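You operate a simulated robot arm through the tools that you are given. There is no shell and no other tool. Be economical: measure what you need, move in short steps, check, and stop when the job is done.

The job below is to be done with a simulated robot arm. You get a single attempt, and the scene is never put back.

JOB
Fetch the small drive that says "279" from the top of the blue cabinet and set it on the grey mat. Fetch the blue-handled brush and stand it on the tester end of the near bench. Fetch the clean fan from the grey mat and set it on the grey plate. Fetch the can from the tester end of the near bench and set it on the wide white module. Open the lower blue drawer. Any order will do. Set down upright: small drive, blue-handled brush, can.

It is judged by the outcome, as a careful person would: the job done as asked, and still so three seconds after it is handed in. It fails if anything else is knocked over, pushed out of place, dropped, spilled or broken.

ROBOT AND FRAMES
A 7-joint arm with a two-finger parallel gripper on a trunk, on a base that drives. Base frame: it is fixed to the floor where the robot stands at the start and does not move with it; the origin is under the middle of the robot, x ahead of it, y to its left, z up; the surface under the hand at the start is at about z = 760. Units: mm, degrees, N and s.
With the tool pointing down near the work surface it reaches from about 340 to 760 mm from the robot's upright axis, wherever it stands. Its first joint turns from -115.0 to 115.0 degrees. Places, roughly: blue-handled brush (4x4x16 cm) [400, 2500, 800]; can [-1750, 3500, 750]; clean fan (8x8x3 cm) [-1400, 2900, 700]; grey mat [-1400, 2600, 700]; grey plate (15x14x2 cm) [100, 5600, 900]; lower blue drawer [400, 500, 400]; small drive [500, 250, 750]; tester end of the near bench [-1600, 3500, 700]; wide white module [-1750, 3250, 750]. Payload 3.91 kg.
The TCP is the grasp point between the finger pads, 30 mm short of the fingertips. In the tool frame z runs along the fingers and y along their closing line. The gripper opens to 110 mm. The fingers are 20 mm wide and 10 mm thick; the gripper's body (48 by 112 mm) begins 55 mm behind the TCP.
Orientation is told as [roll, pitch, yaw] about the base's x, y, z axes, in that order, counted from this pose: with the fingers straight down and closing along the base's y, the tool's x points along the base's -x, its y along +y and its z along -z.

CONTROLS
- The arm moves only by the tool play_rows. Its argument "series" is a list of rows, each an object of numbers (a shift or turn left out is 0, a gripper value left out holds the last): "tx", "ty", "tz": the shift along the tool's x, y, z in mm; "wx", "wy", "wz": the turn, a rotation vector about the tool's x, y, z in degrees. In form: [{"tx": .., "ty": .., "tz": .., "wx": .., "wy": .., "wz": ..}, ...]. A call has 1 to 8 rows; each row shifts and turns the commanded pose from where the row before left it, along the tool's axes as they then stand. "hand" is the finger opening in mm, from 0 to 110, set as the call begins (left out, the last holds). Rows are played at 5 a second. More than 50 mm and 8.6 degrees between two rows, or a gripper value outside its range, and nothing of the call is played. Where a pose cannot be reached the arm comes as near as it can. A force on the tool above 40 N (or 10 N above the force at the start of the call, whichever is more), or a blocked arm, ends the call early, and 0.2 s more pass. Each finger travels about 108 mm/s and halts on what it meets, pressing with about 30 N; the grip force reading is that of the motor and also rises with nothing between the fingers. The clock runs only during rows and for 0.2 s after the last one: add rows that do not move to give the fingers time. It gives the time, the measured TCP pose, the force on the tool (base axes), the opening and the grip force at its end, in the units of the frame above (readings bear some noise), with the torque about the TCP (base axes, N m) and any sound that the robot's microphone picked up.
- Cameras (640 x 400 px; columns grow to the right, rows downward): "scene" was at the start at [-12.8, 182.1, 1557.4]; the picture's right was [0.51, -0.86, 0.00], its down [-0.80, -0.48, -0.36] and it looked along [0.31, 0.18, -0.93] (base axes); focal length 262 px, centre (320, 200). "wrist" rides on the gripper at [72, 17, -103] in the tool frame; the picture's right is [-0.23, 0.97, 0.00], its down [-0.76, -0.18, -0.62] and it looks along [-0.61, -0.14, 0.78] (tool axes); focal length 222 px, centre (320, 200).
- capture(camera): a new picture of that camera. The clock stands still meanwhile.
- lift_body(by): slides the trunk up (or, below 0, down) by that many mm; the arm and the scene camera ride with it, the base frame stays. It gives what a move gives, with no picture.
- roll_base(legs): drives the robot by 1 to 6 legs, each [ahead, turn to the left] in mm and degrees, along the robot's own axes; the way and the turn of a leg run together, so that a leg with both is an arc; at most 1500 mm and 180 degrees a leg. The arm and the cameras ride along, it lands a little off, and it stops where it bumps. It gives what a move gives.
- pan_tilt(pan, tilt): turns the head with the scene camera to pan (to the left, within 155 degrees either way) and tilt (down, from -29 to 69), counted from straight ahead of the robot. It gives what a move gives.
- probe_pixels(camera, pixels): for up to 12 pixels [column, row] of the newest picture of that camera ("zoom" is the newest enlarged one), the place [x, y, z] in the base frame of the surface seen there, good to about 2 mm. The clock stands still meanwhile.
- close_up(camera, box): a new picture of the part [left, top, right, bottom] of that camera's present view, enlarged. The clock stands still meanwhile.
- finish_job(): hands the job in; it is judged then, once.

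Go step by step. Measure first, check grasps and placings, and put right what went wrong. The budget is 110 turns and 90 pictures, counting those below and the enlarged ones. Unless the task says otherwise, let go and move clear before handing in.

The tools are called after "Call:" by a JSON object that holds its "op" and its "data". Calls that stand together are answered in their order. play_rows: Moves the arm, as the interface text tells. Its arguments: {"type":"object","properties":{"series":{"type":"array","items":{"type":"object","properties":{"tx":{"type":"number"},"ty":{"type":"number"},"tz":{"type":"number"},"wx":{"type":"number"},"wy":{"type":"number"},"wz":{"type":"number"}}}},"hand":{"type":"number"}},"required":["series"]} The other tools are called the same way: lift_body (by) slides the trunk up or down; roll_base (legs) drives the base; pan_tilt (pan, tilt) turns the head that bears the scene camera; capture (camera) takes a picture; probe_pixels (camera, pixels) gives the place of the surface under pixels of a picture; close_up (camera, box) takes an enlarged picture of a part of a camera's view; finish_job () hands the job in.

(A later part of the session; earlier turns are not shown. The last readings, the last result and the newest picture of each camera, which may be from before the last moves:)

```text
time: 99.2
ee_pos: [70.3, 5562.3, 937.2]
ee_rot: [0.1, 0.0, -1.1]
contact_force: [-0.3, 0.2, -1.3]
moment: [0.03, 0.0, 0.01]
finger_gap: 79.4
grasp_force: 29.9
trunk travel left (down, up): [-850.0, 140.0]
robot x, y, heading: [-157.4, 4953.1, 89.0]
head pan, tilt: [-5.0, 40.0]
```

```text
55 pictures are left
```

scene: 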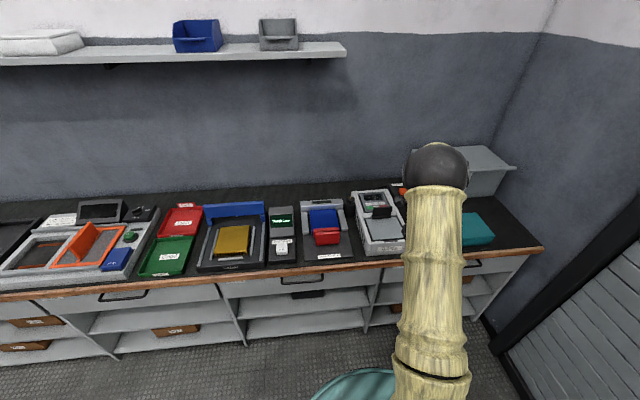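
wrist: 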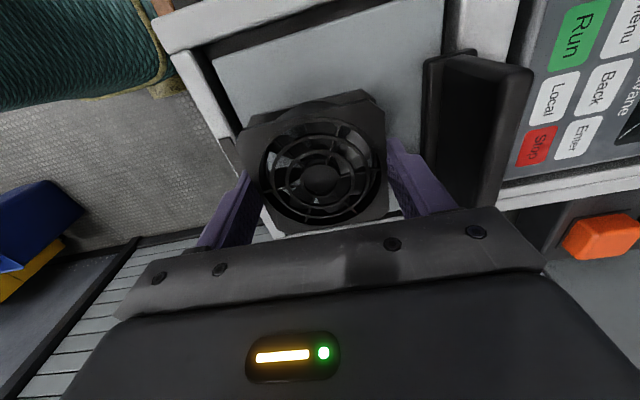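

Call:
{"op": "play_rows", "data": {"series": [{"tz": 10}, {"tz": 5}, {"tz": 3}, {"tz": 2}, {"tz": 1}, {"tz": 1}, {}]}}

Call:
{"op": "play_rows", "data": {"series": [{}, {}, {}], "hand": 98}}

Call:
{"op": "play_rows", "data": {"series": [{"tz": -20}, {"tz": -45}, {"tz": -45}, {"tz": -45}, {"tz": -45}, {}]}}

Call:
{"op": "capture", "data": {"camera": "wrist"}}

```text
time: 100.8
ee_pos: [70.5, 5562.8, 918.1]
ee_rot: [0.1, -0.2, -1.1]
contact_force: [1.8, 1.5, 21.4]
moment: [-0.26, 0.28, 0.0]
finger_gap: 79.4
grasp_force: 30.3
trunk travel left (down, up): [-850.0, 140.0]
robot x, y, heading: [-162.2, 4956.2, 89.1]
head pan, tilt: [-5.0, 40.0]
```

```text
time: 101.6
ee_pos: [69.1, 5562.3, 914.0]
ee_rot: [0.1, 0.0, -1.0]
contact_force: [-1.8, 6.6, 0.7]
moment: [0.86, 0.07, 0.18]
finger_gap: 94.7
grasp_force: 0.1
trunk travel left (down, up): [-850.0, 140.0]
robot x, y, heading: [-159.8, 4954.9, 88.9]
head pan, tilt: [-5.0, 40.0]
```

```text
time: 103.0
ee_pos: [68.4, 5564.2, 1115.8]
ee_rot: [0.0, 0.0, -1.1]
contact_force: [0.7, 0.1, -0.1]
moment: [-0.04, 0.04, -0.03]
finger_gap: 97.9
grasp_force: 0.0
trunk travel left (down, up): [-850.0, 140.0]
robot x, y, heading: [-157.7, 4957.2, 89.2]
head pan, tilt: [-5.0, 40.0]
```

```text
54 pictures are left
```

wrist: 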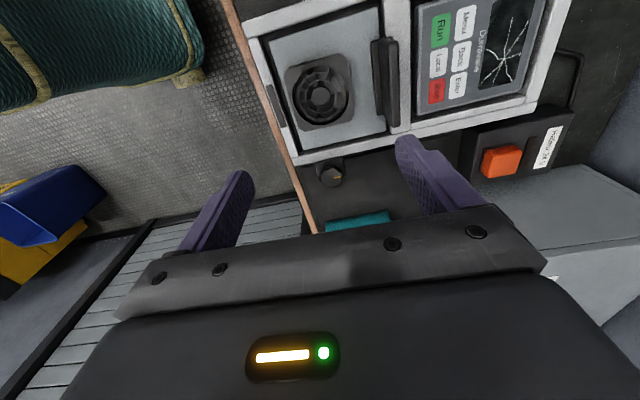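

The fan lies on the plate; there was a 6.6 N side push while opening, so I'll check the fan and black flap.

Call:
{"op": "close_up", "data": {"camera": "scene", "box": [260, 160, 440, 280]}}

Call:
{"op": "probe_pixels", "data": {"camera": "wrist", "pixels": [[374, 45], [395, 42], [398, 118], [378, 110], [290, 75], [335, 60], [350, 105], [305, 122], [285, 130], [270, 45]]}}

```text
3.33 times, centred on (350, 220) of scene
```

zoom: 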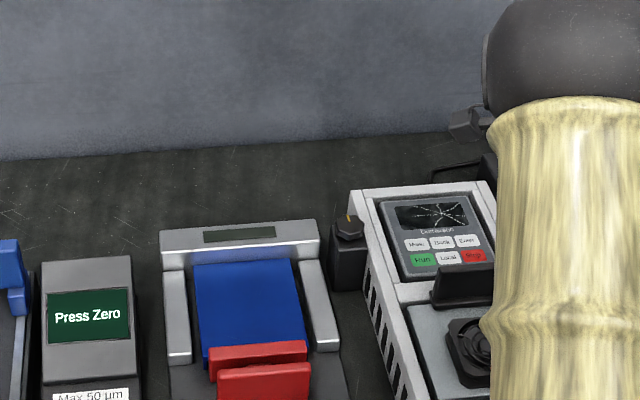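

```text
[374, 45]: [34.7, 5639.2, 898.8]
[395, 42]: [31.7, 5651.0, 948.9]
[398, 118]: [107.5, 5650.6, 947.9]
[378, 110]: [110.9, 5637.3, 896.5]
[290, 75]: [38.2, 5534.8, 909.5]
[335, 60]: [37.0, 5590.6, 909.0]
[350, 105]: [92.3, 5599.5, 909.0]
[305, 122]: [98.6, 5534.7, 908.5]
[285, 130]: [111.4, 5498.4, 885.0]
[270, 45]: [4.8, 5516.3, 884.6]
```

Fan is properly on the plate and the flap is in place. Now I'll drive round the bench end to its far side for the can.

Call:
{"op": "roll_base", "data": {"legs": [[-250, 0], [0, 91], [1150, 0], [1150, 0], [0, 90], [1350, 0]]}}

Call:
{"op": "roll_base", "data": {"legs": [[0, 90]]}}

Call:
{"op": "pan_tilt", "data": {"pan": 5, "tilt": 40}}

Call:
{"op": "capture", "data": {"camera": "scene"}}

```text
time: 136.5
ee_pos: [-2674.4, 2778.2, 1114.1]
ee_rot: [0.0, 0.0, 179.4]
contact_force: [0.9, -0.9, 0.6]
moment: [-0.01, 0.02, 0.06]
finger_gap: 97.8
grasp_force: 0.0
trunk travel left (down, up): [-850.0, 140.0]
robot x, y, heading: [-2455.8, 3386.5, -90.5]
head pan, tilt: [-5.0, 40.0]
```

```text
time: 142.4
ee_pos: [-1844.0, 3157.7, 1114.3]
ee_rot: [0.0, 0.0, -91.0]
contact_force: [0.2, -0.8, -0.2]
moment: [-0.05, -0.01, 0.01]
finger_gap: 97.8
grasp_force: 0.0
trunk travel left (down, up): [-850.0, 140.0]
robot x, y, heading: [-2452.7, 3387.6, -1.0]
head pan, tilt: [-5.0, 40.0]
```

```text
time: 143.1
ee_pos: [-1845.0, 3158.2, 1115.2]
ee_rot: [0.1, 0.0, -91.0]
contact_force: [0.2, 0.2, -0.8]
moment: [0.01, 0.0, 0.0]
finger_gap: 98.0
grasp_force: 0.0
trunk travel left (down, up): [-850.0, 140.0]
robot x, y, heading: [-2451.5, 3386.4, -0.8]
head pan, tilt: [5.0, 40.0]
```

```text
52 pictures are left
```

scene: 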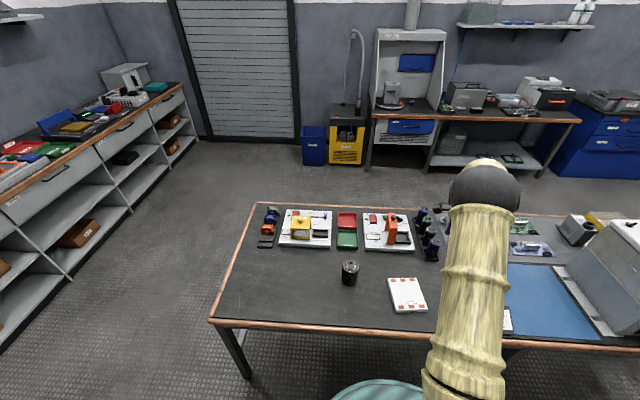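

Clear view: can at (349,272), module at (407,295). Close up and measure.

Call:
{"op": "close_up", "data": {"camera": "scene", "box": [320, 240, 450, 325]}}

Call:
{"op": "probe_pixels", "data": {"camera": "zoom", "pixels": [[115, 125], [185, 125], [150, 110], [150, 215], [150, 150], [340, 195], [465, 195], [520, 345], [370, 355], [430, 270], [480, 320], [150, 235]]}}

```text
4.71 times, centred on (385, 282) of scene
```

zoom: 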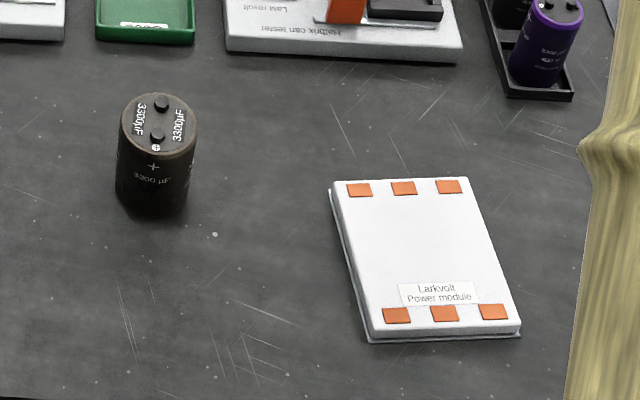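

```text
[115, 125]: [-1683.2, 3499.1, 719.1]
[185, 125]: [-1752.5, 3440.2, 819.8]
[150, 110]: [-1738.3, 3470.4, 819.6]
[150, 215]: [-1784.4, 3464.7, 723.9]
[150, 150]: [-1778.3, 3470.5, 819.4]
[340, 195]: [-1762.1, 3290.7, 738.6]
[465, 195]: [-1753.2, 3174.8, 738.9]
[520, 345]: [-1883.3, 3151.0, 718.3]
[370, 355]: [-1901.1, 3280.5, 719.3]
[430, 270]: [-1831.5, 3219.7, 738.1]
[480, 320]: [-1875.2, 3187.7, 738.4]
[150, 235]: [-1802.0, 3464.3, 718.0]
```

Can centre ≈[−1754,3468], top 820; module centre ≈[−1818,3222], top 738.5. Drive 130 closer and bring the hand over the can.

Call:
{"op": "roll_base", "data": {"legs": [[130, 0]]}}

Call:
{"op": "play_rows", "data": {"series": [{"tx": 44, "ty": -5}, {"tx": 44, "ty": -6}, {"tx": 44, "ty": -6}, {"tx": 44, "ty": -6}, {"tx": 44, "ty": -6}, {"tx": 44, "ty": -5}, {"tx": 44, "ty": -5}, {}], "hand": 110}}

Call:
{"op": "capture", "data": {"camera": "wrist"}}

```text
time: 144.5
ee_pos: [-1711.6, 3157.1, 1114.0]
ee_rot: [0.0, 0.1, -91.0]
contact_force: [0.5, -0.6, -0.5]
moment: [0.04, 0.01, 0.01]
finger_gap: 97.7
grasp_force: 0.1
trunk travel left (down, up): [-850.0, 140.0]
robot x, y, heading: [-2320.1, 3383.3, -1.0]
head pan, tilt: [5.0, 40.0]
```

```text
time: 146.3
ee_pos: [-1745.2, 3465.6, 1115.5]
ee_rot: [0.0, -0.1, -91.1]
contact_force: [-0.2, -1.1, -0.1]
moment: [0.02, 0.03, 0.01]
finger_gap: 109.9
grasp_force: 0.0
trunk travel left (down, up): [-850.0, 140.0]
robot x, y, heading: [-2317.1, 3384.5, -1.0]
head pan, tilt: [5.0, 40.0]
```

```text
50 pictures are left
```

wrist: 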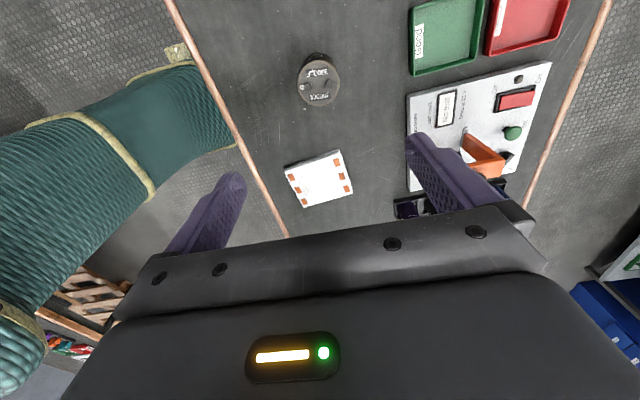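

Call:
{"op": "probe_pixels", "data": {"camera": "wrist", "pixels": [[300, 85], [339, 82], [320, 102], [318, 68], [320, 85], [287, 172], [340, 152], [352, 192], [303, 206]]}}

Call:
{"op": "play_rows", "data": {"series": [{"tz": 45}, {"tz": 45}, {"tz": 45}, {"tz": 40}, {}]}}

Call:
{"op": "capture", "data": {"camera": "wrist"}}

```text
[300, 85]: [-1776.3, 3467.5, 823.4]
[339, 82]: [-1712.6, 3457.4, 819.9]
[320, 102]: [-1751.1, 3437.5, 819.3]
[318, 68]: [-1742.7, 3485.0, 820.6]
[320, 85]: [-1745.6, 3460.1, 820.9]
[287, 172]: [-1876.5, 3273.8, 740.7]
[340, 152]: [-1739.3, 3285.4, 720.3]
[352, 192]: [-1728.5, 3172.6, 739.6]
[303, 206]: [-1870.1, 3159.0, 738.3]
```

```text
time: 147.5
ee_pos: [-1745.1, 3466.1, 939.1]
ee_rot: [-0.1, -0.1, -90.9]
contact_force: [1.0, 0.3, 0.9]
moment: [-0.03, 0.02, 0.01]
finger_gap: 110.0
grasp_force: 0.2
trunk travel left (down, up): [-850.0, 140.0]
robot x, y, heading: [-2319.3, 3382.8, -1.0]
head pan, tilt: [5.0, 40.0]
```

```text
49 pictures are left
```

wrist: 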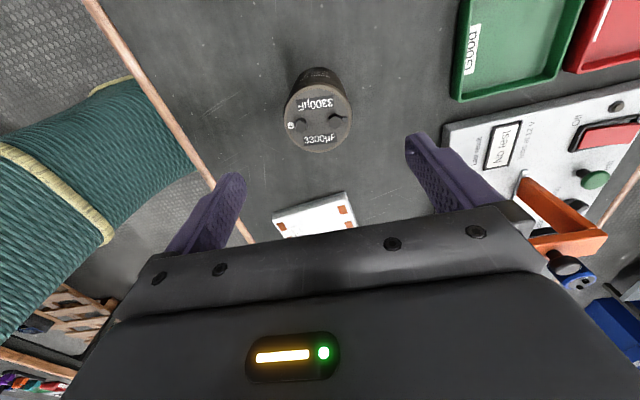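

The can is centred under the TCP ([−1745,3465]). Lower to z≈787, grip, lift.

Call:
{"op": "play_rows", "data": {"series": [{"tz": 45}, {"tz": 45}, {"tz": 40}, {"tz": 22}, {}]}}

Call:
{"op": "play_rows", "data": {"series": [{}, {}, {}, {}], "hand": 0}}

Call:
{"op": "play_rows", "data": {"series": [{"tz": -10}, {"tz": -30}, {"tz": -40}, {"tz": -40}, {}]}}

Call:
{"op": "capture", "data": {"camera": "wrist"}}

```text
time: 148.7
ee_pos: [-1746.8, 3465.3, 787.9]
ee_rot: [0.0, -0.1, -91.1]
contact_force: [-0.6, 0.7, -0.4]
moment: [-0.01, 0.03, 0.01]
finger_gap: 109.9
grasp_force: 0.0
trunk travel left (down, up): [-850.0, 140.0]
robot x, y, heading: [-2318.1, 3383.3, -0.9]
head pan, tilt: [5.0, 40.0]
```

```text
time: 149.7
ee_pos: [-1747.5, 3466.7, 787.4]
ee_rot: [-0.2, 0.0, -90.9]
contact_force: [-1.1, -0.1, -0.2]
moment: [0.01, -0.01, -0.02]
finger_gap: 69.4
grasp_force: 29.3
trunk travel left (down, up): [-850.0, 140.0]
robot x, y, heading: [-2320.1, 3382.3, -0.9]
head pan, tilt: [5.0, 40.0]
```

```text
time: 150.9
ee_pos: [-1746.2, 3465.3, 908.5]
ee_rot: [0.0, 0.1, -91.0]
contact_force: [0.3, -0.3, -5.1]
moment: [0.03, -0.01, -0.02]
finger_gap: 69.4
grasp_force: 30.0
trunk travel left (down, up): [-850.0, 140.0]
robot x, y, heading: [-2320.7, 3382.9, -1.0]
head pan, tilt: [5.0, 40.0]
```

```text
48 pictures are left
```

wrist: 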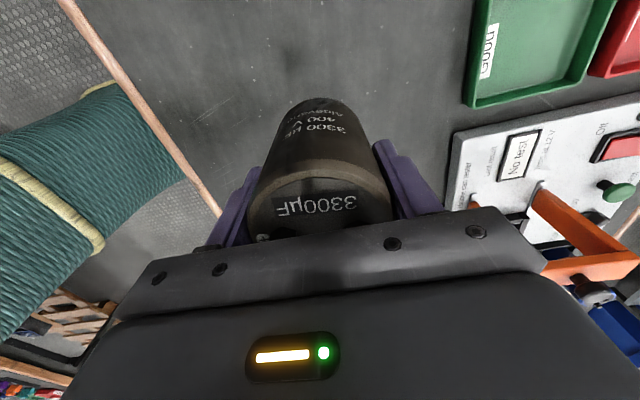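

Call:
{"op": "play_rows", "data": {"series": [{"tx": -40, "ty": -9}, {"tx": -40, "ty": -9}, {"tx": -40, "ty": -9}, {"tx": -41, "ty": -9}, {"tx": -41, "ty": -9}, {"tx": -41, "ty": -10}, {}]}}

Call:
{"op": "play_rows", "data": {"series": [{"tz": 40}, {"tz": 40}, {"tz": 10}, {}]}}

Call:
{"op": "capture", "data": {"camera": "wrist"}}

Call:
{"op": "capture", "data": {"camera": "scene"}}

```text
time: 152.5
ee_pos: [-1805.5, 3222.2, 907.0]
ee_rot: [-0.1, 0.0, -91.0]
contact_force: [-0.6, 0.0, -5.1]
moment: [-0.03, 0.0, 0.0]
finger_gap: 69.6
grasp_force: 30.2
trunk travel left (down, up): [-850.0, 140.0]
robot x, y, heading: [-2320.7, 3382.1, -0.7]
head pan, tilt: [5.0, 40.0]
```

```text
time: 153.5
ee_pos: [-1805.9, 3222.5, 817.4]
ee_rot: [0.0, 0.0, -91.0]
contact_force: [-0.3, 0.4, -4.4]
moment: [0.04, 0.01, 0.01]
finger_gap: 69.3
grasp_force: 30.4
trunk travel left (down, up): [-850.0, 140.0]
robot x, y, heading: [-2323.8, 3383.6, -0.8]
head pan, tilt: [5.0, 40.0]
```

```text
47 pictures are left
```

wrist: 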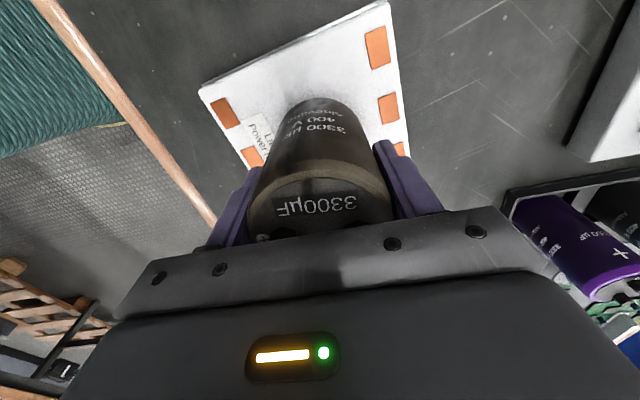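

```text
46 pictures are left
```

scene: 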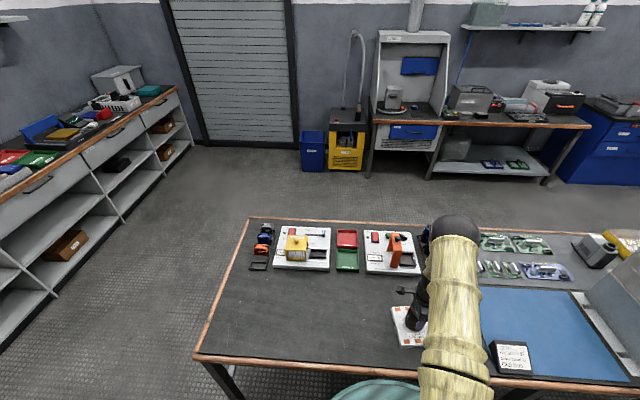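

The can is over the module's middle. Lower to contact, release, rise.

Call:
{"op": "play_rows", "data": {"series": [{"tz": 4}, {"tz": 3}, {"tz": 2}, {"tz": 2}, {"tz": 1}, {}]}}

Call:
{"op": "play_rows", "data": {"series": [{}, {}, {}, {}], "hand": 110}}

Call:
{"op": "play_rows", "data": {"series": [{"tz": -30}, {"tz": -45}, {"tz": -45}, {"tz": -45}, {"tz": -45}, {"tz": -45}, {"tz": -45}, {}]}}

Call:
{"op": "capture", "data": {"camera": "wrist"}}

```text
time: 154.9
ee_pos: [-1806.2, 3222.9, 808.6]
ee_rot: [0.2, -0.1, -91.0]
contact_force: [1.2, -0.1, 26.6]
moment: [0.09, 0.79, -0.13]
finger_gap: 69.6
grasp_force: 30.0
trunk travel left (down, up): [-850.0, 140.0]
robot x, y, heading: [-2319.3, 3386.0, -1.1]
head pan, tilt: [5.0, 40.0]
```

```text
time: 155.9
ee_pos: [-1806.3, 3222.0, 805.9]
ee_rot: [-0.1, -0.1, -91.0]
contact_force: [-0.4, 0.1, 0.0]
moment: [0.01, 0.01, 0.0]
finger_gap: 109.9
grasp_force: 0.1
trunk travel left (down, up): [-850.0, 140.0]
robot x, y, heading: [-2321.7, 3382.1, -0.5]
head pan, tilt: [5.0, 40.0]
```

```text
time: 157.7
ee_pos: [-1805.7, 3222.0, 1104.5]
ee_rot: [-0.1, 0.0, -90.9]
contact_force: [0.6, -0.3, 0.3]
moment: [0.01, -0.01, 0.01]
finger_gap: 110.1
grasp_force: 0.2
trunk travel left (down, up): [-850.0, 140.0]
robot x, y, heading: [-2318.6, 3386.7, -1.2]
head pan, tilt: [5.0, 40.0]
```

```text
45 pictures are left
```

wrist: 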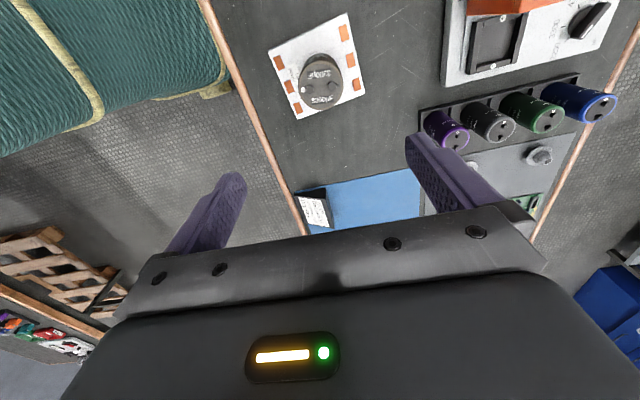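

The can stands on the module. Now I'll drive round to the bench on the other side to fetch the brush.

Call:
{"op": "roll_base", "data": {"legs": [[-130, 0], [0, 91], [1310, 0], [0, -90], [1000, 0], [1000, 0]]}}

Call:
{"op": "roll_base", "data": {"legs": [[0, -90], [1100, 0], [1050, 0], [0, 90]]}}

Call:
{"op": "pan_tilt", "data": {"pan": 5, "tilt": 40}}

Call:
{"op": "capture", "data": {"camera": "scene"}}

```text
time: 188.8
ee_pos: [54.4, 4520.1, 1104.5]
ee_rot: [-0.1, 0.0, -90.2]
contact_force: [-0.4, 0.3, -0.3]
moment: [0.0, 0.03, 0.01]
finger_gap: 110.0
grasp_force: 0.1
trunk travel left (down, up): [-850.0, 140.0]
robot x, y, heading: [-464.5, 4673.7, -0.2]
head pan, tilt: [5.0, 40.0]
```

```text
time: 212.4
ee_pos: [50.6, 2365.9, 1105.1]
ee_rot: [0.0, -0.1, -90.6]
contact_force: [0.3, 0.5, -0.4]
moment: [0.0, -0.01, 0.0]
finger_gap: 109.8
grasp_force: 0.1
trunk travel left (down, up): [-850.0, 140.0]
robot x, y, heading: [-465.5, 2525.2, -0.6]
head pan, tilt: [5.0, 40.0]
```

```text
time: 213.0
ee_pos: [51.1, 2365.7, 1104.3]
ee_rot: [0.0, 0.0, -90.7]
contact_force: [0.4, 0.0, 0.7]
moment: [0.0, 0.02, 0.01]
finger_gap: 109.8
grasp_force: 0.0
trunk travel left (down, up): [-850.0, 140.0]
robot x, y, heading: [-463.8, 2526.3, -0.5]
head pan, tilt: [5.0, 40.0]
```

```text
44 pictures are left
```

scene: 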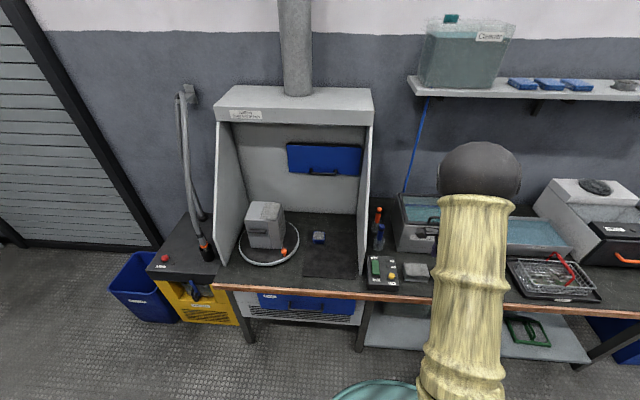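

Upright brushes stand near (378,230) beside the hood wall. Close up.

Call:
{"op": "close_up", "data": {"camera": "scene", "box": [340, 190, 460, 295]}}

Call:
{"op": "probe_pixels", "data": {"camera": "zoom", "pixels": [[198, 190], [200, 120], [200, 260], [185, 180], [220, 240], [230, 290], [130, 250], [300, 240], [200, 205]]}}

```text
3.81 times, centred on (400, 242) of scene
```

zoom: 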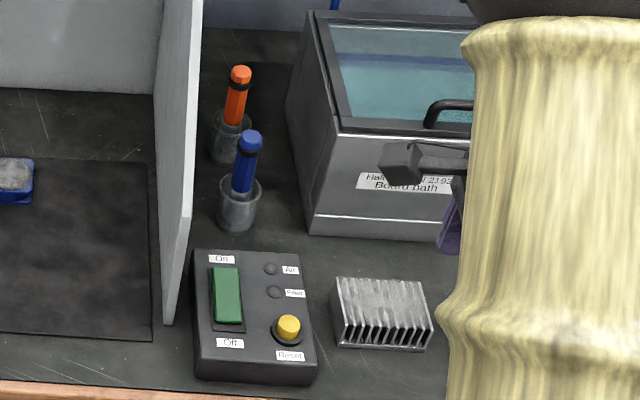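

```text
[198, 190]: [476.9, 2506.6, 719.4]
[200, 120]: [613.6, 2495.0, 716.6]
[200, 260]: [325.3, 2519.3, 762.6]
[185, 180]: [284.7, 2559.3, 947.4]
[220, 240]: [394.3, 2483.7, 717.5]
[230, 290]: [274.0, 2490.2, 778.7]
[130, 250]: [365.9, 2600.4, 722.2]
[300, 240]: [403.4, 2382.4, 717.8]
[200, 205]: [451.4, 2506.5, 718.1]
```

Call:
{"op": "close_up", "data": {"camera": "scene", "box": [370, 200, 400, 240]}}

Call:
{"op": "probe_pixels", "data": {"camera": "zoom", "pixels": [[180, 50], [160, 200], [120, 300], [240, 300], [180, 360], [200, 120], [240, 250], [130, 150]]}}

```text
10.00 times, centred on (385, 220) of scene
```

zoom: 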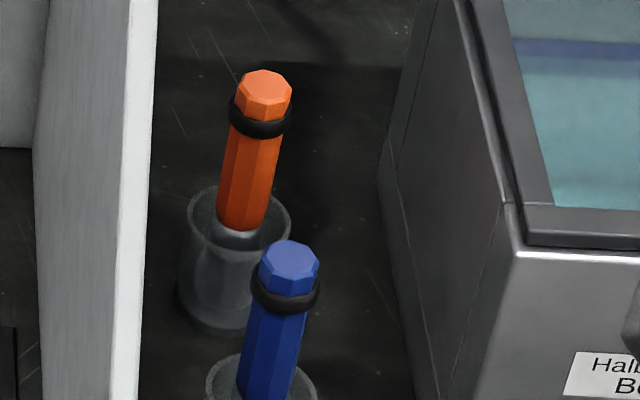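

```text
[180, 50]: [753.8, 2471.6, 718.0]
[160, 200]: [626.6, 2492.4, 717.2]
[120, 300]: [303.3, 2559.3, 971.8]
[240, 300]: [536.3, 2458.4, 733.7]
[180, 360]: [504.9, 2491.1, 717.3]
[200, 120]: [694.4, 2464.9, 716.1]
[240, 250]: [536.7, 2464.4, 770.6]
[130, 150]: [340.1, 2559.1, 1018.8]
```

Both brushes stand in translucent cups, with the hood wall at y≈2559 close by. I'll drive 230 closer and re-measure.

Call:
{"op": "roll_base", "data": {"legs": [[230, 0]]}}

Call:
{"op": "capture", "data": {"camera": "scene"}}

Call:
{"op": "capture", "data": {"camera": "wrist"}}

```text
time: 214.9
ee_pos: [279.8, 2362.4, 1103.6]
ee_rot: [-0.1, 0.0, -90.8]
contact_force: [0.0, -0.3, -0.8]
moment: [0.02, 0.07, 0.01]
finger_gap: 109.9
grasp_force: 0.1
trunk travel left (down, up): [-850.0, 140.0]
robot x, y, heading: [-235.8, 2520.9, -0.6]
head pan, tilt: [5.0, 40.0]
```

```text
41 pictures are left
```

scene: 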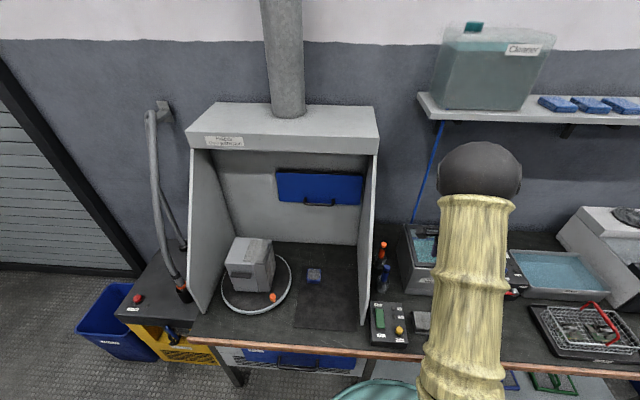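

```text
40 pictures are left
```

wrist: 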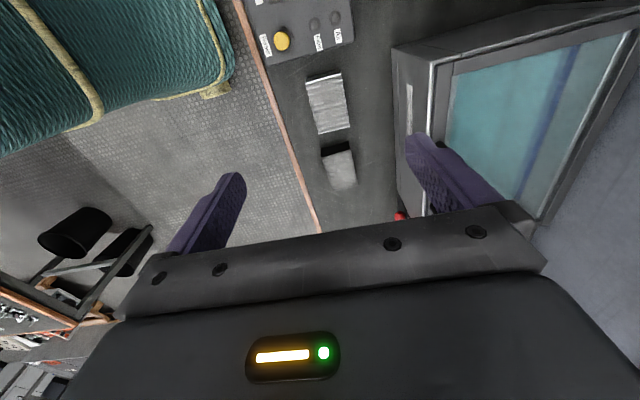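

Call:
{"op": "close_up", "data": {"camera": "scene", "box": [355, 230, 435, 300]}}

Call:
{"op": "probe_pixels", "data": {"camera": "zoom", "pixels": [[230, 285], [235, 310], [225, 370], [205, 100], [205, 150], [100, 250], [150, 200], [340, 200], [245, 430], [228, 420], [60, 350], [230, 340]]}}

```text
5.71 times, centred on (395, 265) of scene
```

zoom: 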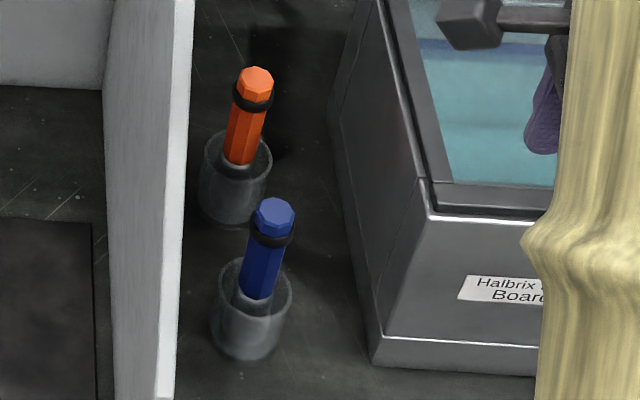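

```text
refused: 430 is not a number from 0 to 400
```

Call:
{"op": "probe_pixels", "data": {"camera": "zoom", "pixels": [[272, 213], [255, 212], [293, 215], [268, 275], [245, 290], [262, 355], [215, 320], [290, 310], [252, 80], [240, 150], [178, 200], [375, 340]]}}

```text
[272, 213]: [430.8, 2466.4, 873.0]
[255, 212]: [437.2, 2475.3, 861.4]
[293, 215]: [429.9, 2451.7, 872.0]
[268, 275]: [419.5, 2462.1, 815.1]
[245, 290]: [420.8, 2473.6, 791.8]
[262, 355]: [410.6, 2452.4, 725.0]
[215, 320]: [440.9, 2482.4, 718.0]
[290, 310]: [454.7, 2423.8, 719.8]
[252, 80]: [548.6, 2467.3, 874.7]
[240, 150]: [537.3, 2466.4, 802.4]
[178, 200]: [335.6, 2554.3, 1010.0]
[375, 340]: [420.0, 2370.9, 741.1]
```

The brush axis is about [431,2463], top z 875; handle ≈24 wide. To keep the wrist off the hood wall (y 2554), I'll lean the hand 20° toward −y, and stop above the brush.

Call:
{"op": "play_rows", "data": {"series": [{"wy": 7}, {"wy": 7}, {"wy": 6}, {"ty": 40}, {"ty": 40}, {"ty": 40}, {"ty": 31}, {}], "hand": 64}}

Call:
{"op": "play_rows", "data": {"series": [{"tx": 10.9, "tz": 43.9}, {"tx": 10.9, "tz": 43.9}, {"tx": 10.9, "tz": 43.9}, {"tx": 10.9, "tz": 43.9}, {}]}}

Call:
{"op": "capture", "data": {"camera": "wrist"}}

Call:
{"op": "capture", "data": {"camera": "scene"}}

```text
time: 216.7
ee_pos: [429.8, 2360.8, 1106.1]
ee_rot: [0.1, 19.9, -90.8]
contact_force: [-0.2, -0.5, -0.5]
moment: [-0.02, -0.02, 0.0]
finger_gap: 63.6
grasp_force: 0.1
trunk travel left (down, up): [-850.0, 140.0]
robot x, y, heading: [-239.2, 2523.1, -0.5]
head pan, tilt: [5.0, 40.0]
```

```text
time: 217.9
ee_pos: [429.4, 2461.5, 953.8]
ee_rot: [0.0, 20.0, -90.8]
contact_force: [0.9, -0.1, -0.5]
moment: [-0.03, 0.01, 0.0]
finger_gap: 63.8
grasp_force: 0.1
trunk travel left (down, up): [-850.0, 140.0]
robot x, y, heading: [-234.6, 2519.1, -0.6]
head pan, tilt: [5.0, 40.0]
```

```text
38 pictures are left
```

wrist: 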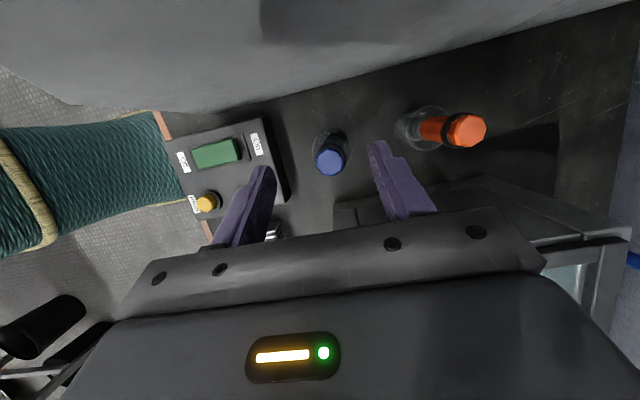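

```text
37 pictures are left
```

scene: 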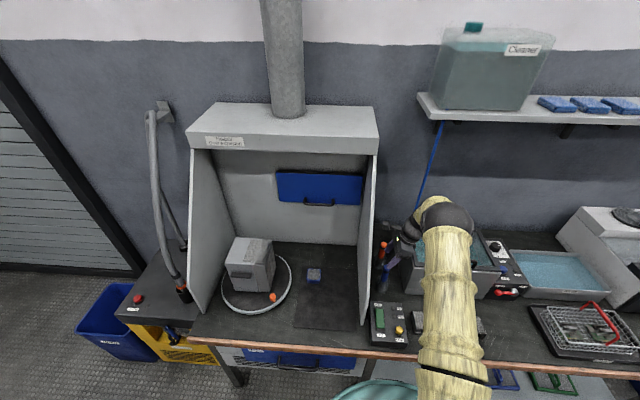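

Call:
{"op": "probe_pixels", "data": {"camera": "wrist", "pixels": [[329, 160], [318, 158], [341, 158], [467, 130], [360, 212], [330, 172]]}}

Call:
{"op": "close_up", "data": {"camera": "wrist", "box": [280, 100, 400, 220]}}

```text
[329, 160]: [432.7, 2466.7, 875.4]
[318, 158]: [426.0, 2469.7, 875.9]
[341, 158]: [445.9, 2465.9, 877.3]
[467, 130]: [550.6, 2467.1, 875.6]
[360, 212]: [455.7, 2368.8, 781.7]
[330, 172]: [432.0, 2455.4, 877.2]
```

```text
3.33 times, centred on (340, 160) of wrist
```

zoom: 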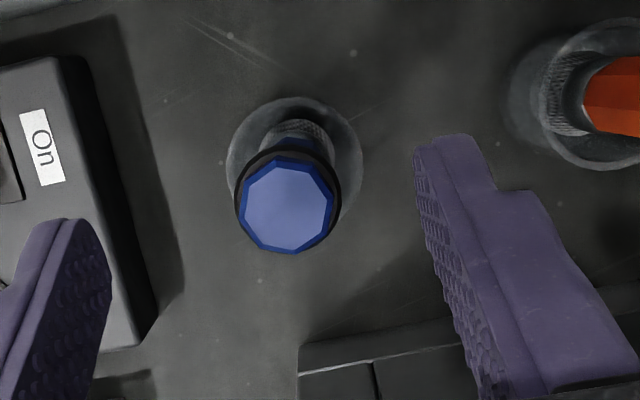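

The brush top centre is [434,2466]. Descend along the vertical to z≈832 around the handle.

Call:
{"op": "play_rows", "data": {"series": [{"ty": 4, "tx": -12, "tz": 38}, {"tx": -13, "tz": 39}, {"tx": -13, "tz": 39}, {}]}}

Call:
{"op": "capture", "data": {"camera": "wrist"}}

```text
time: 218.9
ee_pos: [433.9, 2466.6, 832.0]
ee_rot: [-0.1, 20.0, -90.9]
contact_force: [-0.9, 0.3, 0.0]
moment: [-0.02, -0.07, 0.04]
finger_gap: 64.0
grasp_force: 0.0
trunk travel left (down, up): [-850.0, 140.0]
robot x, y, heading: [-238.8, 2524.7, -0.7]
head pan, tilt: [5.0, 40.0]
```

```text
35 pictures are left
```

wrist: 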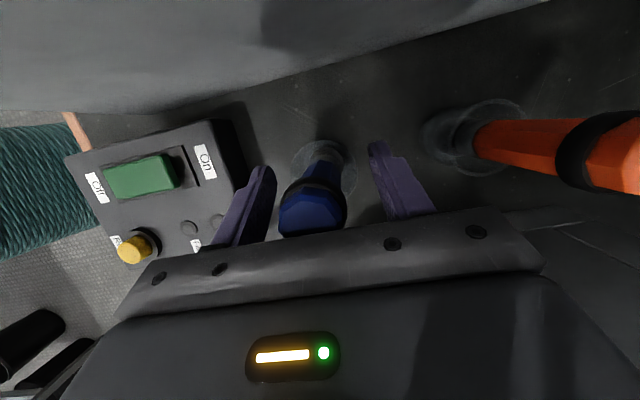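

The handle is between the fingers. Close, then lift 30 mm straight up and see whether the cup comes along.

Call:
{"op": "play_rows", "data": {"series": [{}, {}, {}, {}], "hand": 0}}

Call:
{"op": "play_rows", "data": {"series": [{"tx": 5.1, "tz": -14.1}, {"tx": 5.1, "tz": -14.1}, {}]}}

Call:
{"op": "capture", "data": {"camera": "wrist"}}

Call:
{"op": "close_up", "data": {"camera": "scene", "box": [355, 220, 435, 290]}}

```text
time: 219.9
ee_pos: [435.0, 2465.7, 831.4]
ee_rot: [0.0, 20.0, -90.7]
contact_force: [0.0, -0.2, -0.3]
moment: [0.01, 0.01, -0.01]
finger_gap: 30.4
grasp_force: 29.7
trunk travel left (down, up): [-850.0, 140.0]
robot x, y, heading: [-236.8, 2520.6, -0.5]
head pan, tilt: [5.0, 40.0]
```

```text
time: 220.7
ee_pos: [433.6, 2465.9, 862.3]
ee_rot: [-0.1, 20.0, -90.9]
contact_force: [-0.9, -0.3, -0.4]
moment: [-0.01, 0.02, 0.01]
finger_gap: 29.9
grasp_force: 29.8
trunk travel left (down, up): [-850.0, 140.0]
robot x, y, heading: [-235.8, 2524.6, -0.9]
head pan, tilt: [5.0, 40.0]
```

```text
34 pictures are left
```

wrist: 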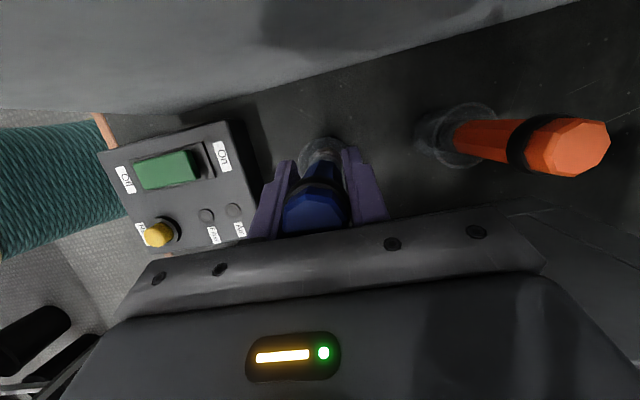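

```text
5.71 times, centred on (395, 255) of scene
```

zoom: 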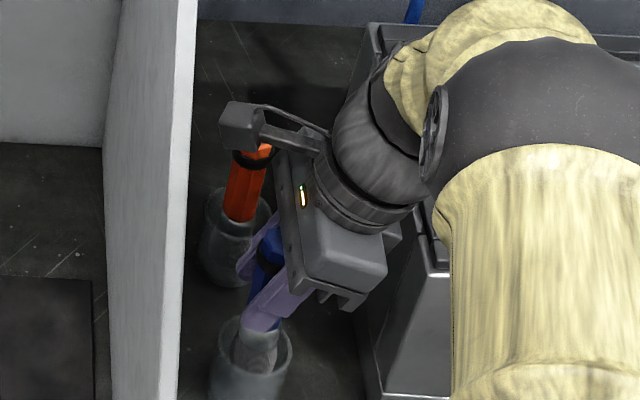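

The brush alone comes out; the cup stays. Lift 160 mm more straight up and check.

Call:
{"op": "play_rows", "data": {"series": [{"tx": 13.7, "tz": -37.6}, {"tx": 13.7, "tz": -37.6}, {"tx": 13.7, "tz": -37.6}, {"tx": 13.7, "tz": -37.6}, {}]}}

Call:
{"op": "close_up", "data": {"camera": "scene", "box": [340, 160, 480, 300]}}

```text
time: 221.9
ee_pos: [434.7, 2465.1, 1025.0]
ee_rot: [-0.1, 20.0, -90.8]
contact_force: [0.2, 0.7, -0.5]
moment: [0.0, -0.01, 0.01]
finger_gap: 29.8
grasp_force: 30.1
trunk travel left (down, up): [-850.0, 140.0]
robot x, y, heading: [-233.9, 2522.8, -0.6]
head pan, tilt: [5.0, 40.0]
```

```text
2.86 times, centred on (410, 230) of scene
```

zoom: 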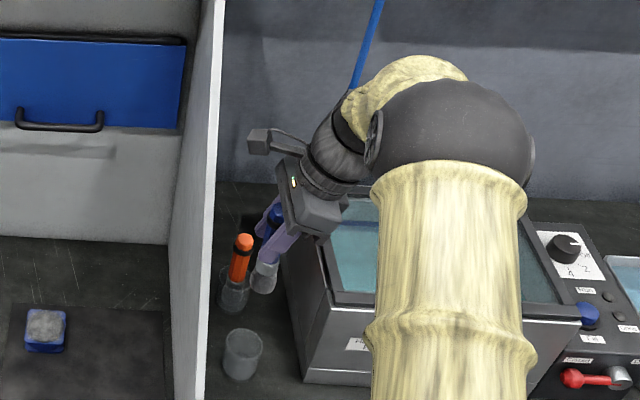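

The brush is clear of the cup. I'll back off and drive to the tester end of the near bench, facing it from its end at about [−1650, 4380].

Call:
{"op": "roll_base", "data": {"legs": [[-300, 0], [0, 90.6], [1000, 0], [860, 0], [0, 90], [1115, 0]]}}

Call:
{"op": "roll_base", "data": {"legs": [[0, 90]]}}

Call:
{"op": "capture", "data": {"camera": "scene"}}

Call:
{"op": "capture", "data": {"camera": "wrist"}}

```text
time: 252.1
ee_pos: [-2342.3, 4446.9, 1024.4]
ee_rot: [-0.1, 20.0, 89.5]
contact_force: [-0.7, 0.6, -0.4]
moment: [0.01, 0.04, 0.02]
finger_gap: 30.1
grasp_force: 29.7
trunk travel left (down, up): [-850.0, 140.0]
robot x, y, heading: [-1672.4, 4387.3, 179.9]
head pan, tilt: [5.0, 40.0]
```

```text
time: 258.1
ee_pos: [-1719.6, 3720.5, 1024.1]
ee_rot: [0.0, 20.1, 180.1]
contact_force: [-0.7, -0.3, -1.1]
moment: [-0.01, -0.02, 0.02]
finger_gap: 29.9
grasp_force: 30.2
trunk travel left (down, up): [-850.0, 140.0]
robot x, y, heading: [-1670.3, 4390.3, -89.9]
head pan, tilt: [5.0, 40.0]
```

```text
31 pictures are left
```

scene: 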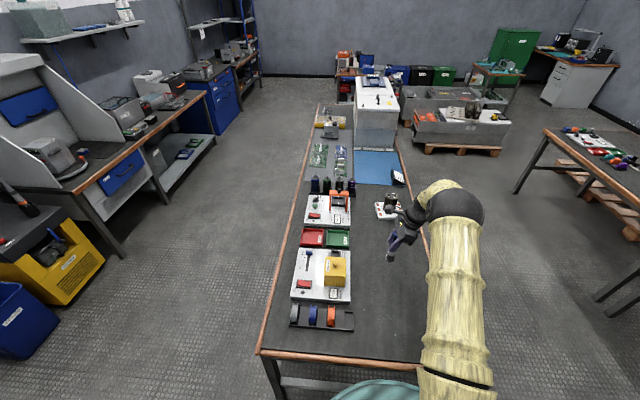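

```text
30 pictures are left
```

wrist: 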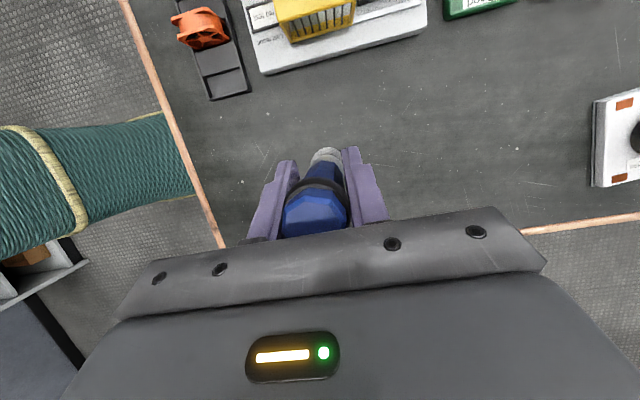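

Below is free bench. Check that the brush hangs upright.

Call:
{"op": "close_up", "data": {"camera": "scene", "box": [360, 190, 460, 280]}}

Call:
{"op": "probe_pixels", "data": {"camera": "wrist", "pixels": [[300, 110], [400, 110], [260, 180], [330, 60], [450, 150], [327, 155]]}}

```text
4.44 times, centred on (410, 235) of scene
```

zoom: 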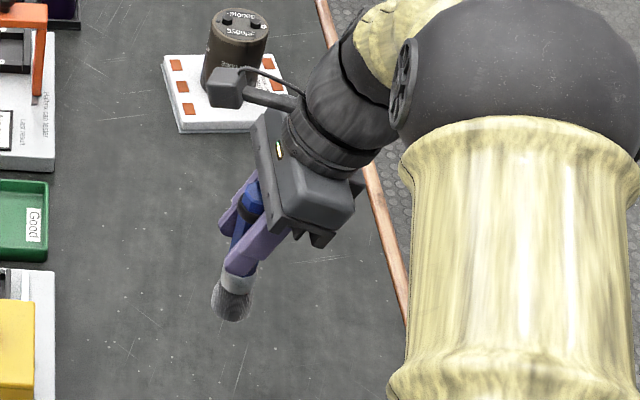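

```text
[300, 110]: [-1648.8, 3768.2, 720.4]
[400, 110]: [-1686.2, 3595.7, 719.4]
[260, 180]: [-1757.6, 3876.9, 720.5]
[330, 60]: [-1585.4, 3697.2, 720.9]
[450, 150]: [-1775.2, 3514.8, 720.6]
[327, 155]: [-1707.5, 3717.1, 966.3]
```

The brush hangs upright. Lower vertically to z≈845, then in small steps to contact.

Call:
{"op": "play_rows", "data": {"series": [{"tx": -15.4, "tz": 42.2}, {"tx": -15.4, "tz": 42.2}, {"tx": -15.4, "tz": 42.2}, {"tx": -14, "tz": 38.5}, {}]}}

Call:
{"op": "play_rows", "data": {"series": [{"tx": -1.4, "tz": 3.8}, {"tx": -1.4, "tz": 3.8}, {"tx": -1, "tz": 2.8}, {"tx": -0.7, "tz": 1.9}, {}]}}

```text
time: 259.3
ee_pos: [-1719.3, 3720.9, 847.8]
ee_rot: [0.0, 20.0, 179.9]
contact_force: [0.1, 0.3, -1.1]
moment: [0.03, 0.0, 0.01]
finger_gap: 29.8
grasp_force: 29.9
trunk travel left (down, up): [-850.0, 140.0]
robot x, y, heading: [-1671.4, 4397.3, -90.2]
head pan, tilt: [5.0, 40.0]
```

```text
time: 260.5
ee_pos: [-1717.9, 3721.2, 835.3]
ee_rot: [0.1, 19.9, 180.1]
contact_force: [0.1, -0.4, -1.1]
moment: [-0.01, -0.01, 0.01]
finger_gap: 29.9
grasp_force: 29.8
trunk travel left (down, up): [-850.0, 140.0]
robot x, y, heading: [-1673.0, 4394.3, -89.9]
head pan, tilt: [5.0, 40.0]
```

Call:
{"op": "play_rows", "data": {"series": [{"tx": -0.7, "tz": 1.9}, {}, {"tx": -0.5, "tz": 1.4}, {}, {"tx": -0.35, "tz": 0.95}, {}]}}

Call:
{"op": "close_up", "data": {"camera": "scene", "box": [360, 210, 460, 300]}}

```text
time: 261.9
ee_pos: [-1718.6, 3721.4, 832.3]
ee_rot: [0.0, 20.0, 180.0]
contact_force: [-0.4, 0.3, -0.4]
moment: [0.01, -0.01, -0.02]
finger_gap: 29.8
grasp_force: 30.3
trunk travel left (down, up): [-850.0, 140.0]
robot x, y, heading: [-1670.1, 4394.8, -89.8]
head pan, tilt: [5.0, 40.0]
```

```text
4.44 times, centred on (410, 255) of scene
```

zoom: 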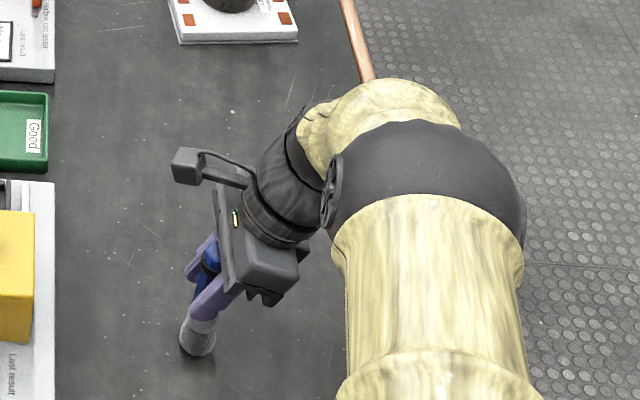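

Not yet touching; continue in small steps.

Call:
{"op": "play_rows", "data": {"series": [{"tx": -0.5, "tz": 1.4}, {}, {"tx": -0.5, "tz": 1.4}, {}, {"tx": -0.5, "tz": 1.4}, {}]}}

Call:
{"op": "play_rows", "data": {"series": [{"tx": -0.5, "tz": 1.4}, {}, {"tx": -0.5, "tz": 1.4}, {}]}}

```text
time: 263.3
ee_pos: [-1719.7, 3721.4, 827.4]
ee_rot: [0.0, 20.0, 179.9]
contact_force: [-0.5, -0.1, 2.7]
moment: [0.05, -0.01, 0.0]
finger_gap: 30.0
grasp_force: 30.3
trunk travel left (down, up): [-850.0, 140.0]
robot x, y, heading: [-1670.5, 4392.3, -89.7]
head pan, tilt: [5.0, 40.0]
```

```text
time: 264.3
ee_pos: [-1719.6, 3721.9, 827.7]
ee_rot: [0.3, 20.0, -180.0]
contact_force: [-0.6, 0.0, 23.3]
moment: [-0.02, 0.16, 0.0]
finger_gap: 30.1
grasp_force: 30.1
trunk travel left (down, up): [-850.0, 140.0]
robot x, y, heading: [-1675.2, 4387.6, -90.0]
head pan, tilt: [5.0, 40.0]
```

Contact with little torque, so it stands flat. Relieve, open a little, and check.

Call:
{"op": "play_rows", "data": {"series": [{"tx": 0.7, "tz": -1.9}, {}]}}

Call:
{"op": "play_rows", "data": {"series": [{}, {}, {}], "hand": 60}}

Call:
{"op": "capture", "data": {"camera": "wrist"}}

```text
time: 264.9
ee_pos: [-1719.9, 3723.1, 826.2]
ee_rot: [0.1, 20.0, -180.1]
contact_force: [0.4, -2.4, 17.9]
moment: [-0.14, 0.07, 0.02]
finger_gap: 29.8
grasp_force: 30.4
trunk travel left (down, up): [-850.0, 140.0]
robot x, y, heading: [-1668.4, 4394.7, -89.9]
head pan, tilt: [5.0, 40.0]
```

```text
time: 265.7
ee_pos: [-1719.4, 3722.3, 825.2]
ee_rot: [-0.1, 20.1, 180.0]
contact_force: [0.3, -0.9, -0.6]
moment: [0.01, 0.0, -0.01]
finger_gap: 60.0
grasp_force: 0.1
trunk travel left (down, up): [-850.0, 140.0]
robot x, y, heading: [-1668.6, 4393.6, -89.8]
head pan, tilt: [5.0, 40.0]
```

```text
27 pictures are left
```

wrist: 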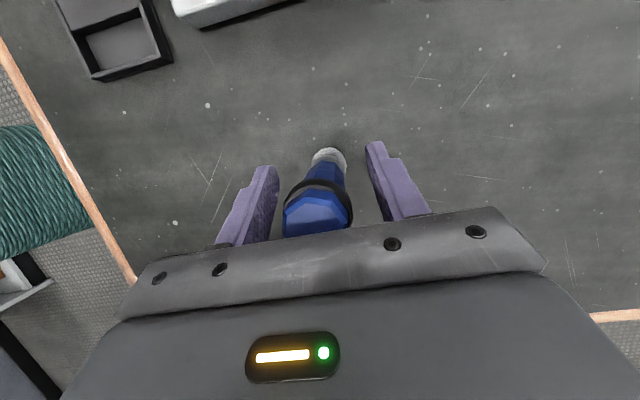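

The brush stands free. Rise straight up 160 mm.

Call:
{"op": "play_rows", "data": {"series": [{"tx": 6.8, "tz": -18.8}, {"tx": 13.7, "tz": -37.6}, {"tx": 13.7, "tz": -37.6}, {"tx": 13.7, "tz": -37.6}, {"tx": 13.7, "tz": -37.6}, {"tx": 13.7, "tz": -37.6}, {}]}}

Call:
{"op": "capture", "data": {"camera": "wrist"}}

```text
time: 267.3
ee_pos: [-1720.1, 3720.2, 1046.0]
ee_rot: [-0.1, 20.0, 180.0]
contact_force: [-0.5, -0.5, -0.4]
moment: [-0.01, -0.01, -0.02]
finger_gap: 60.0
grasp_force: 0.0
trunk travel left (down, up): [-850.0, 140.0]
robot x, y, heading: [-1668.8, 4391.5, -89.6]
head pan, tilt: [5.0, 40.0]
```

```text
26 pictures are left
```

wrist: 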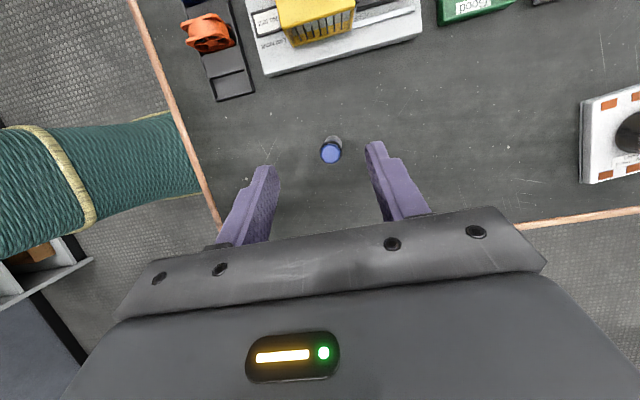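

The brush stands on the tester end. Now drive to the blue cabinet for the drawer: to about [−570, 540], facing +x.

Call:
{"op": "roll_base", "data": {"legs": [[-100, 0], [0, 89.6], [1100, 0], [0, -90], [1350, 0], [1300, 0]]}}

Call:
{"op": "roll_base", "data": {"legs": [[1300, 0], [0, 90]]}}

Call:
{"op": "pan_tilt", "data": {"pan": 0, "tilt": 50}}

Call:
{"op": "capture", "data": {"camera": "scene"}}

```text
time: 300.5
ee_pos: [-712.4, 1167.8, 1046.3]
ee_rot: [-0.1, 20.0, 178.6]
contact_force: [0.0, 1.1, 0.3]
moment: [-0.04, 0.02, 0.0]
finger_gap: 59.8
grasp_force: 0.0
trunk travel left (down, up): [-850.0, 140.0]
robot x, y, heading: [-647.4, 1841.1, -91.3]
head pan, tilt: [5.0, 40.0]
```

```text
time: 313.8
ee_pos: [0.8, 485.2, 1045.8]
ee_rot: [0.0, 20.0, -90.3]
contact_force: [0.9, -0.4, 0.4]
moment: [-0.04, 0.01, -0.02]
finger_gap: 59.8
grasp_force: 0.0
trunk travel left (down, up): [-850.0, 140.0]
robot x, y, heading: [-671.5, 536.8, -0.4]
head pan, tilt: [5.0, 40.0]
```

```text
time: 314.5
ee_pos: [1.9, 487.1, 1046.7]
ee_rot: [-0.2, 20.0, -90.3]
contact_force: [0.0, 0.1, 0.9]
moment: [-0.03, -0.02, 0.02]
finger_gap: 60.0
grasp_force: 0.1
trunk travel left (down, up): [-850.0, 140.0]
robot x, y, heading: [-668.9, 539.3, -0.0]
head pan, tilt: [0.0, 50.0]
```

```text
25 pictures are left
```

scene: 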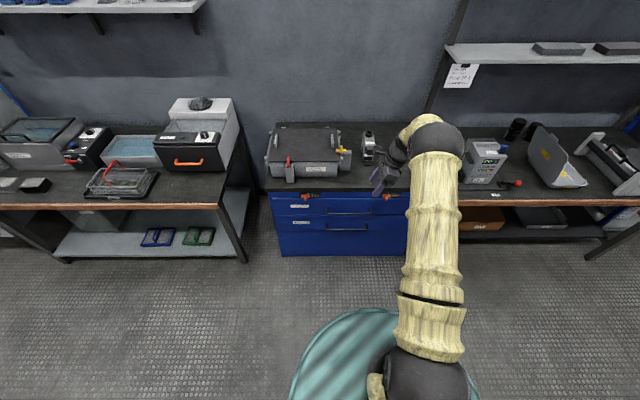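

I'll lower the trunk for reach and view, and close up on the drawers.

Call:
{"op": "lift_body", "data": {"by": -450}}

Call:
{"op": "pan_tilt", "data": {"pan": 0, "tilt": 40}}

Call:
{"op": "close_up", "data": {"camera": "scene", "box": [240, 120, 500, 300]}}

```text
refused: -450 is not a number from -400 to 400
```

```text
time: 315.2
ee_pos: [2.3, 486.5, 1045.4]
ee_rot: [-0.1, 20.0, -90.3]
contact_force: [0.8, 0.4, 0.2]
moment: [-0.03, 0.0, 0.01]
finger_gap: 60.1
grasp_force: 0.1
trunk travel left (down, up): [-850.0, 140.0]
robot x, y, heading: [-673.3, 536.7, 0.1]
head pan, tilt: [0.0, 40.0]
```

```text
2.22 times, centred on (370, 210) of scene
```

zoom: 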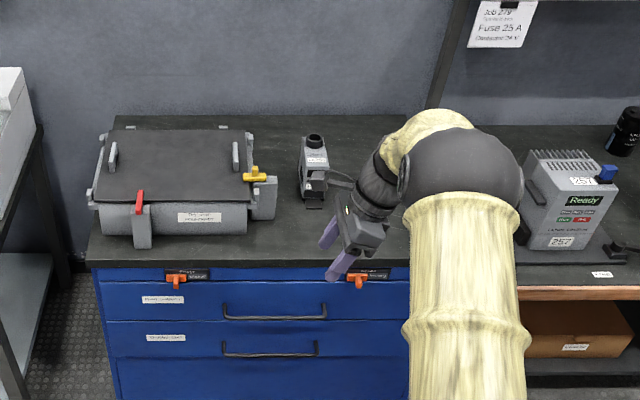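

Two orange toggles with labels sit above the drawers (175,278) and (358,280). I'll lower the trunk and read them.

Call:
{"op": "lift_body", "data": {"by": -400}}

Call:
{"op": "capture", "data": {"camera": "scene"}}

```text
time: 319.0
ee_pos: [1.6, 486.2, 645.3]
ee_rot: [0.0, 20.0, -90.3]
contact_force: [0.5, -0.2, 0.1]
moment: [0.02, 0.02, 0.0]
finger_gap: 59.8
grasp_force: 0.0
trunk travel left (down, up): [-450.0, 540.0]
robot x, y, heading: [-666.3, 541.9, -0.2]
head pan, tilt: [0.0, 40.0]
```

```text
23 pictures are left
```

scene: 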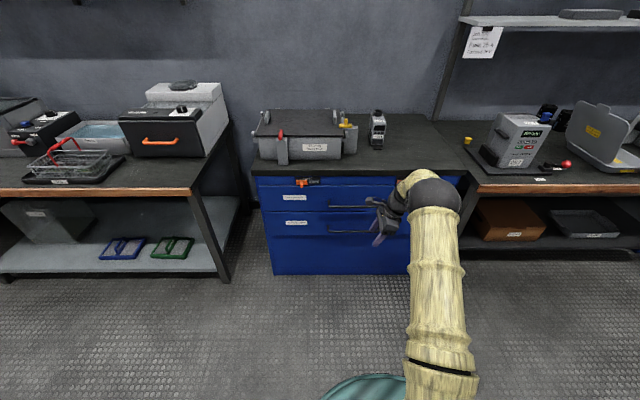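

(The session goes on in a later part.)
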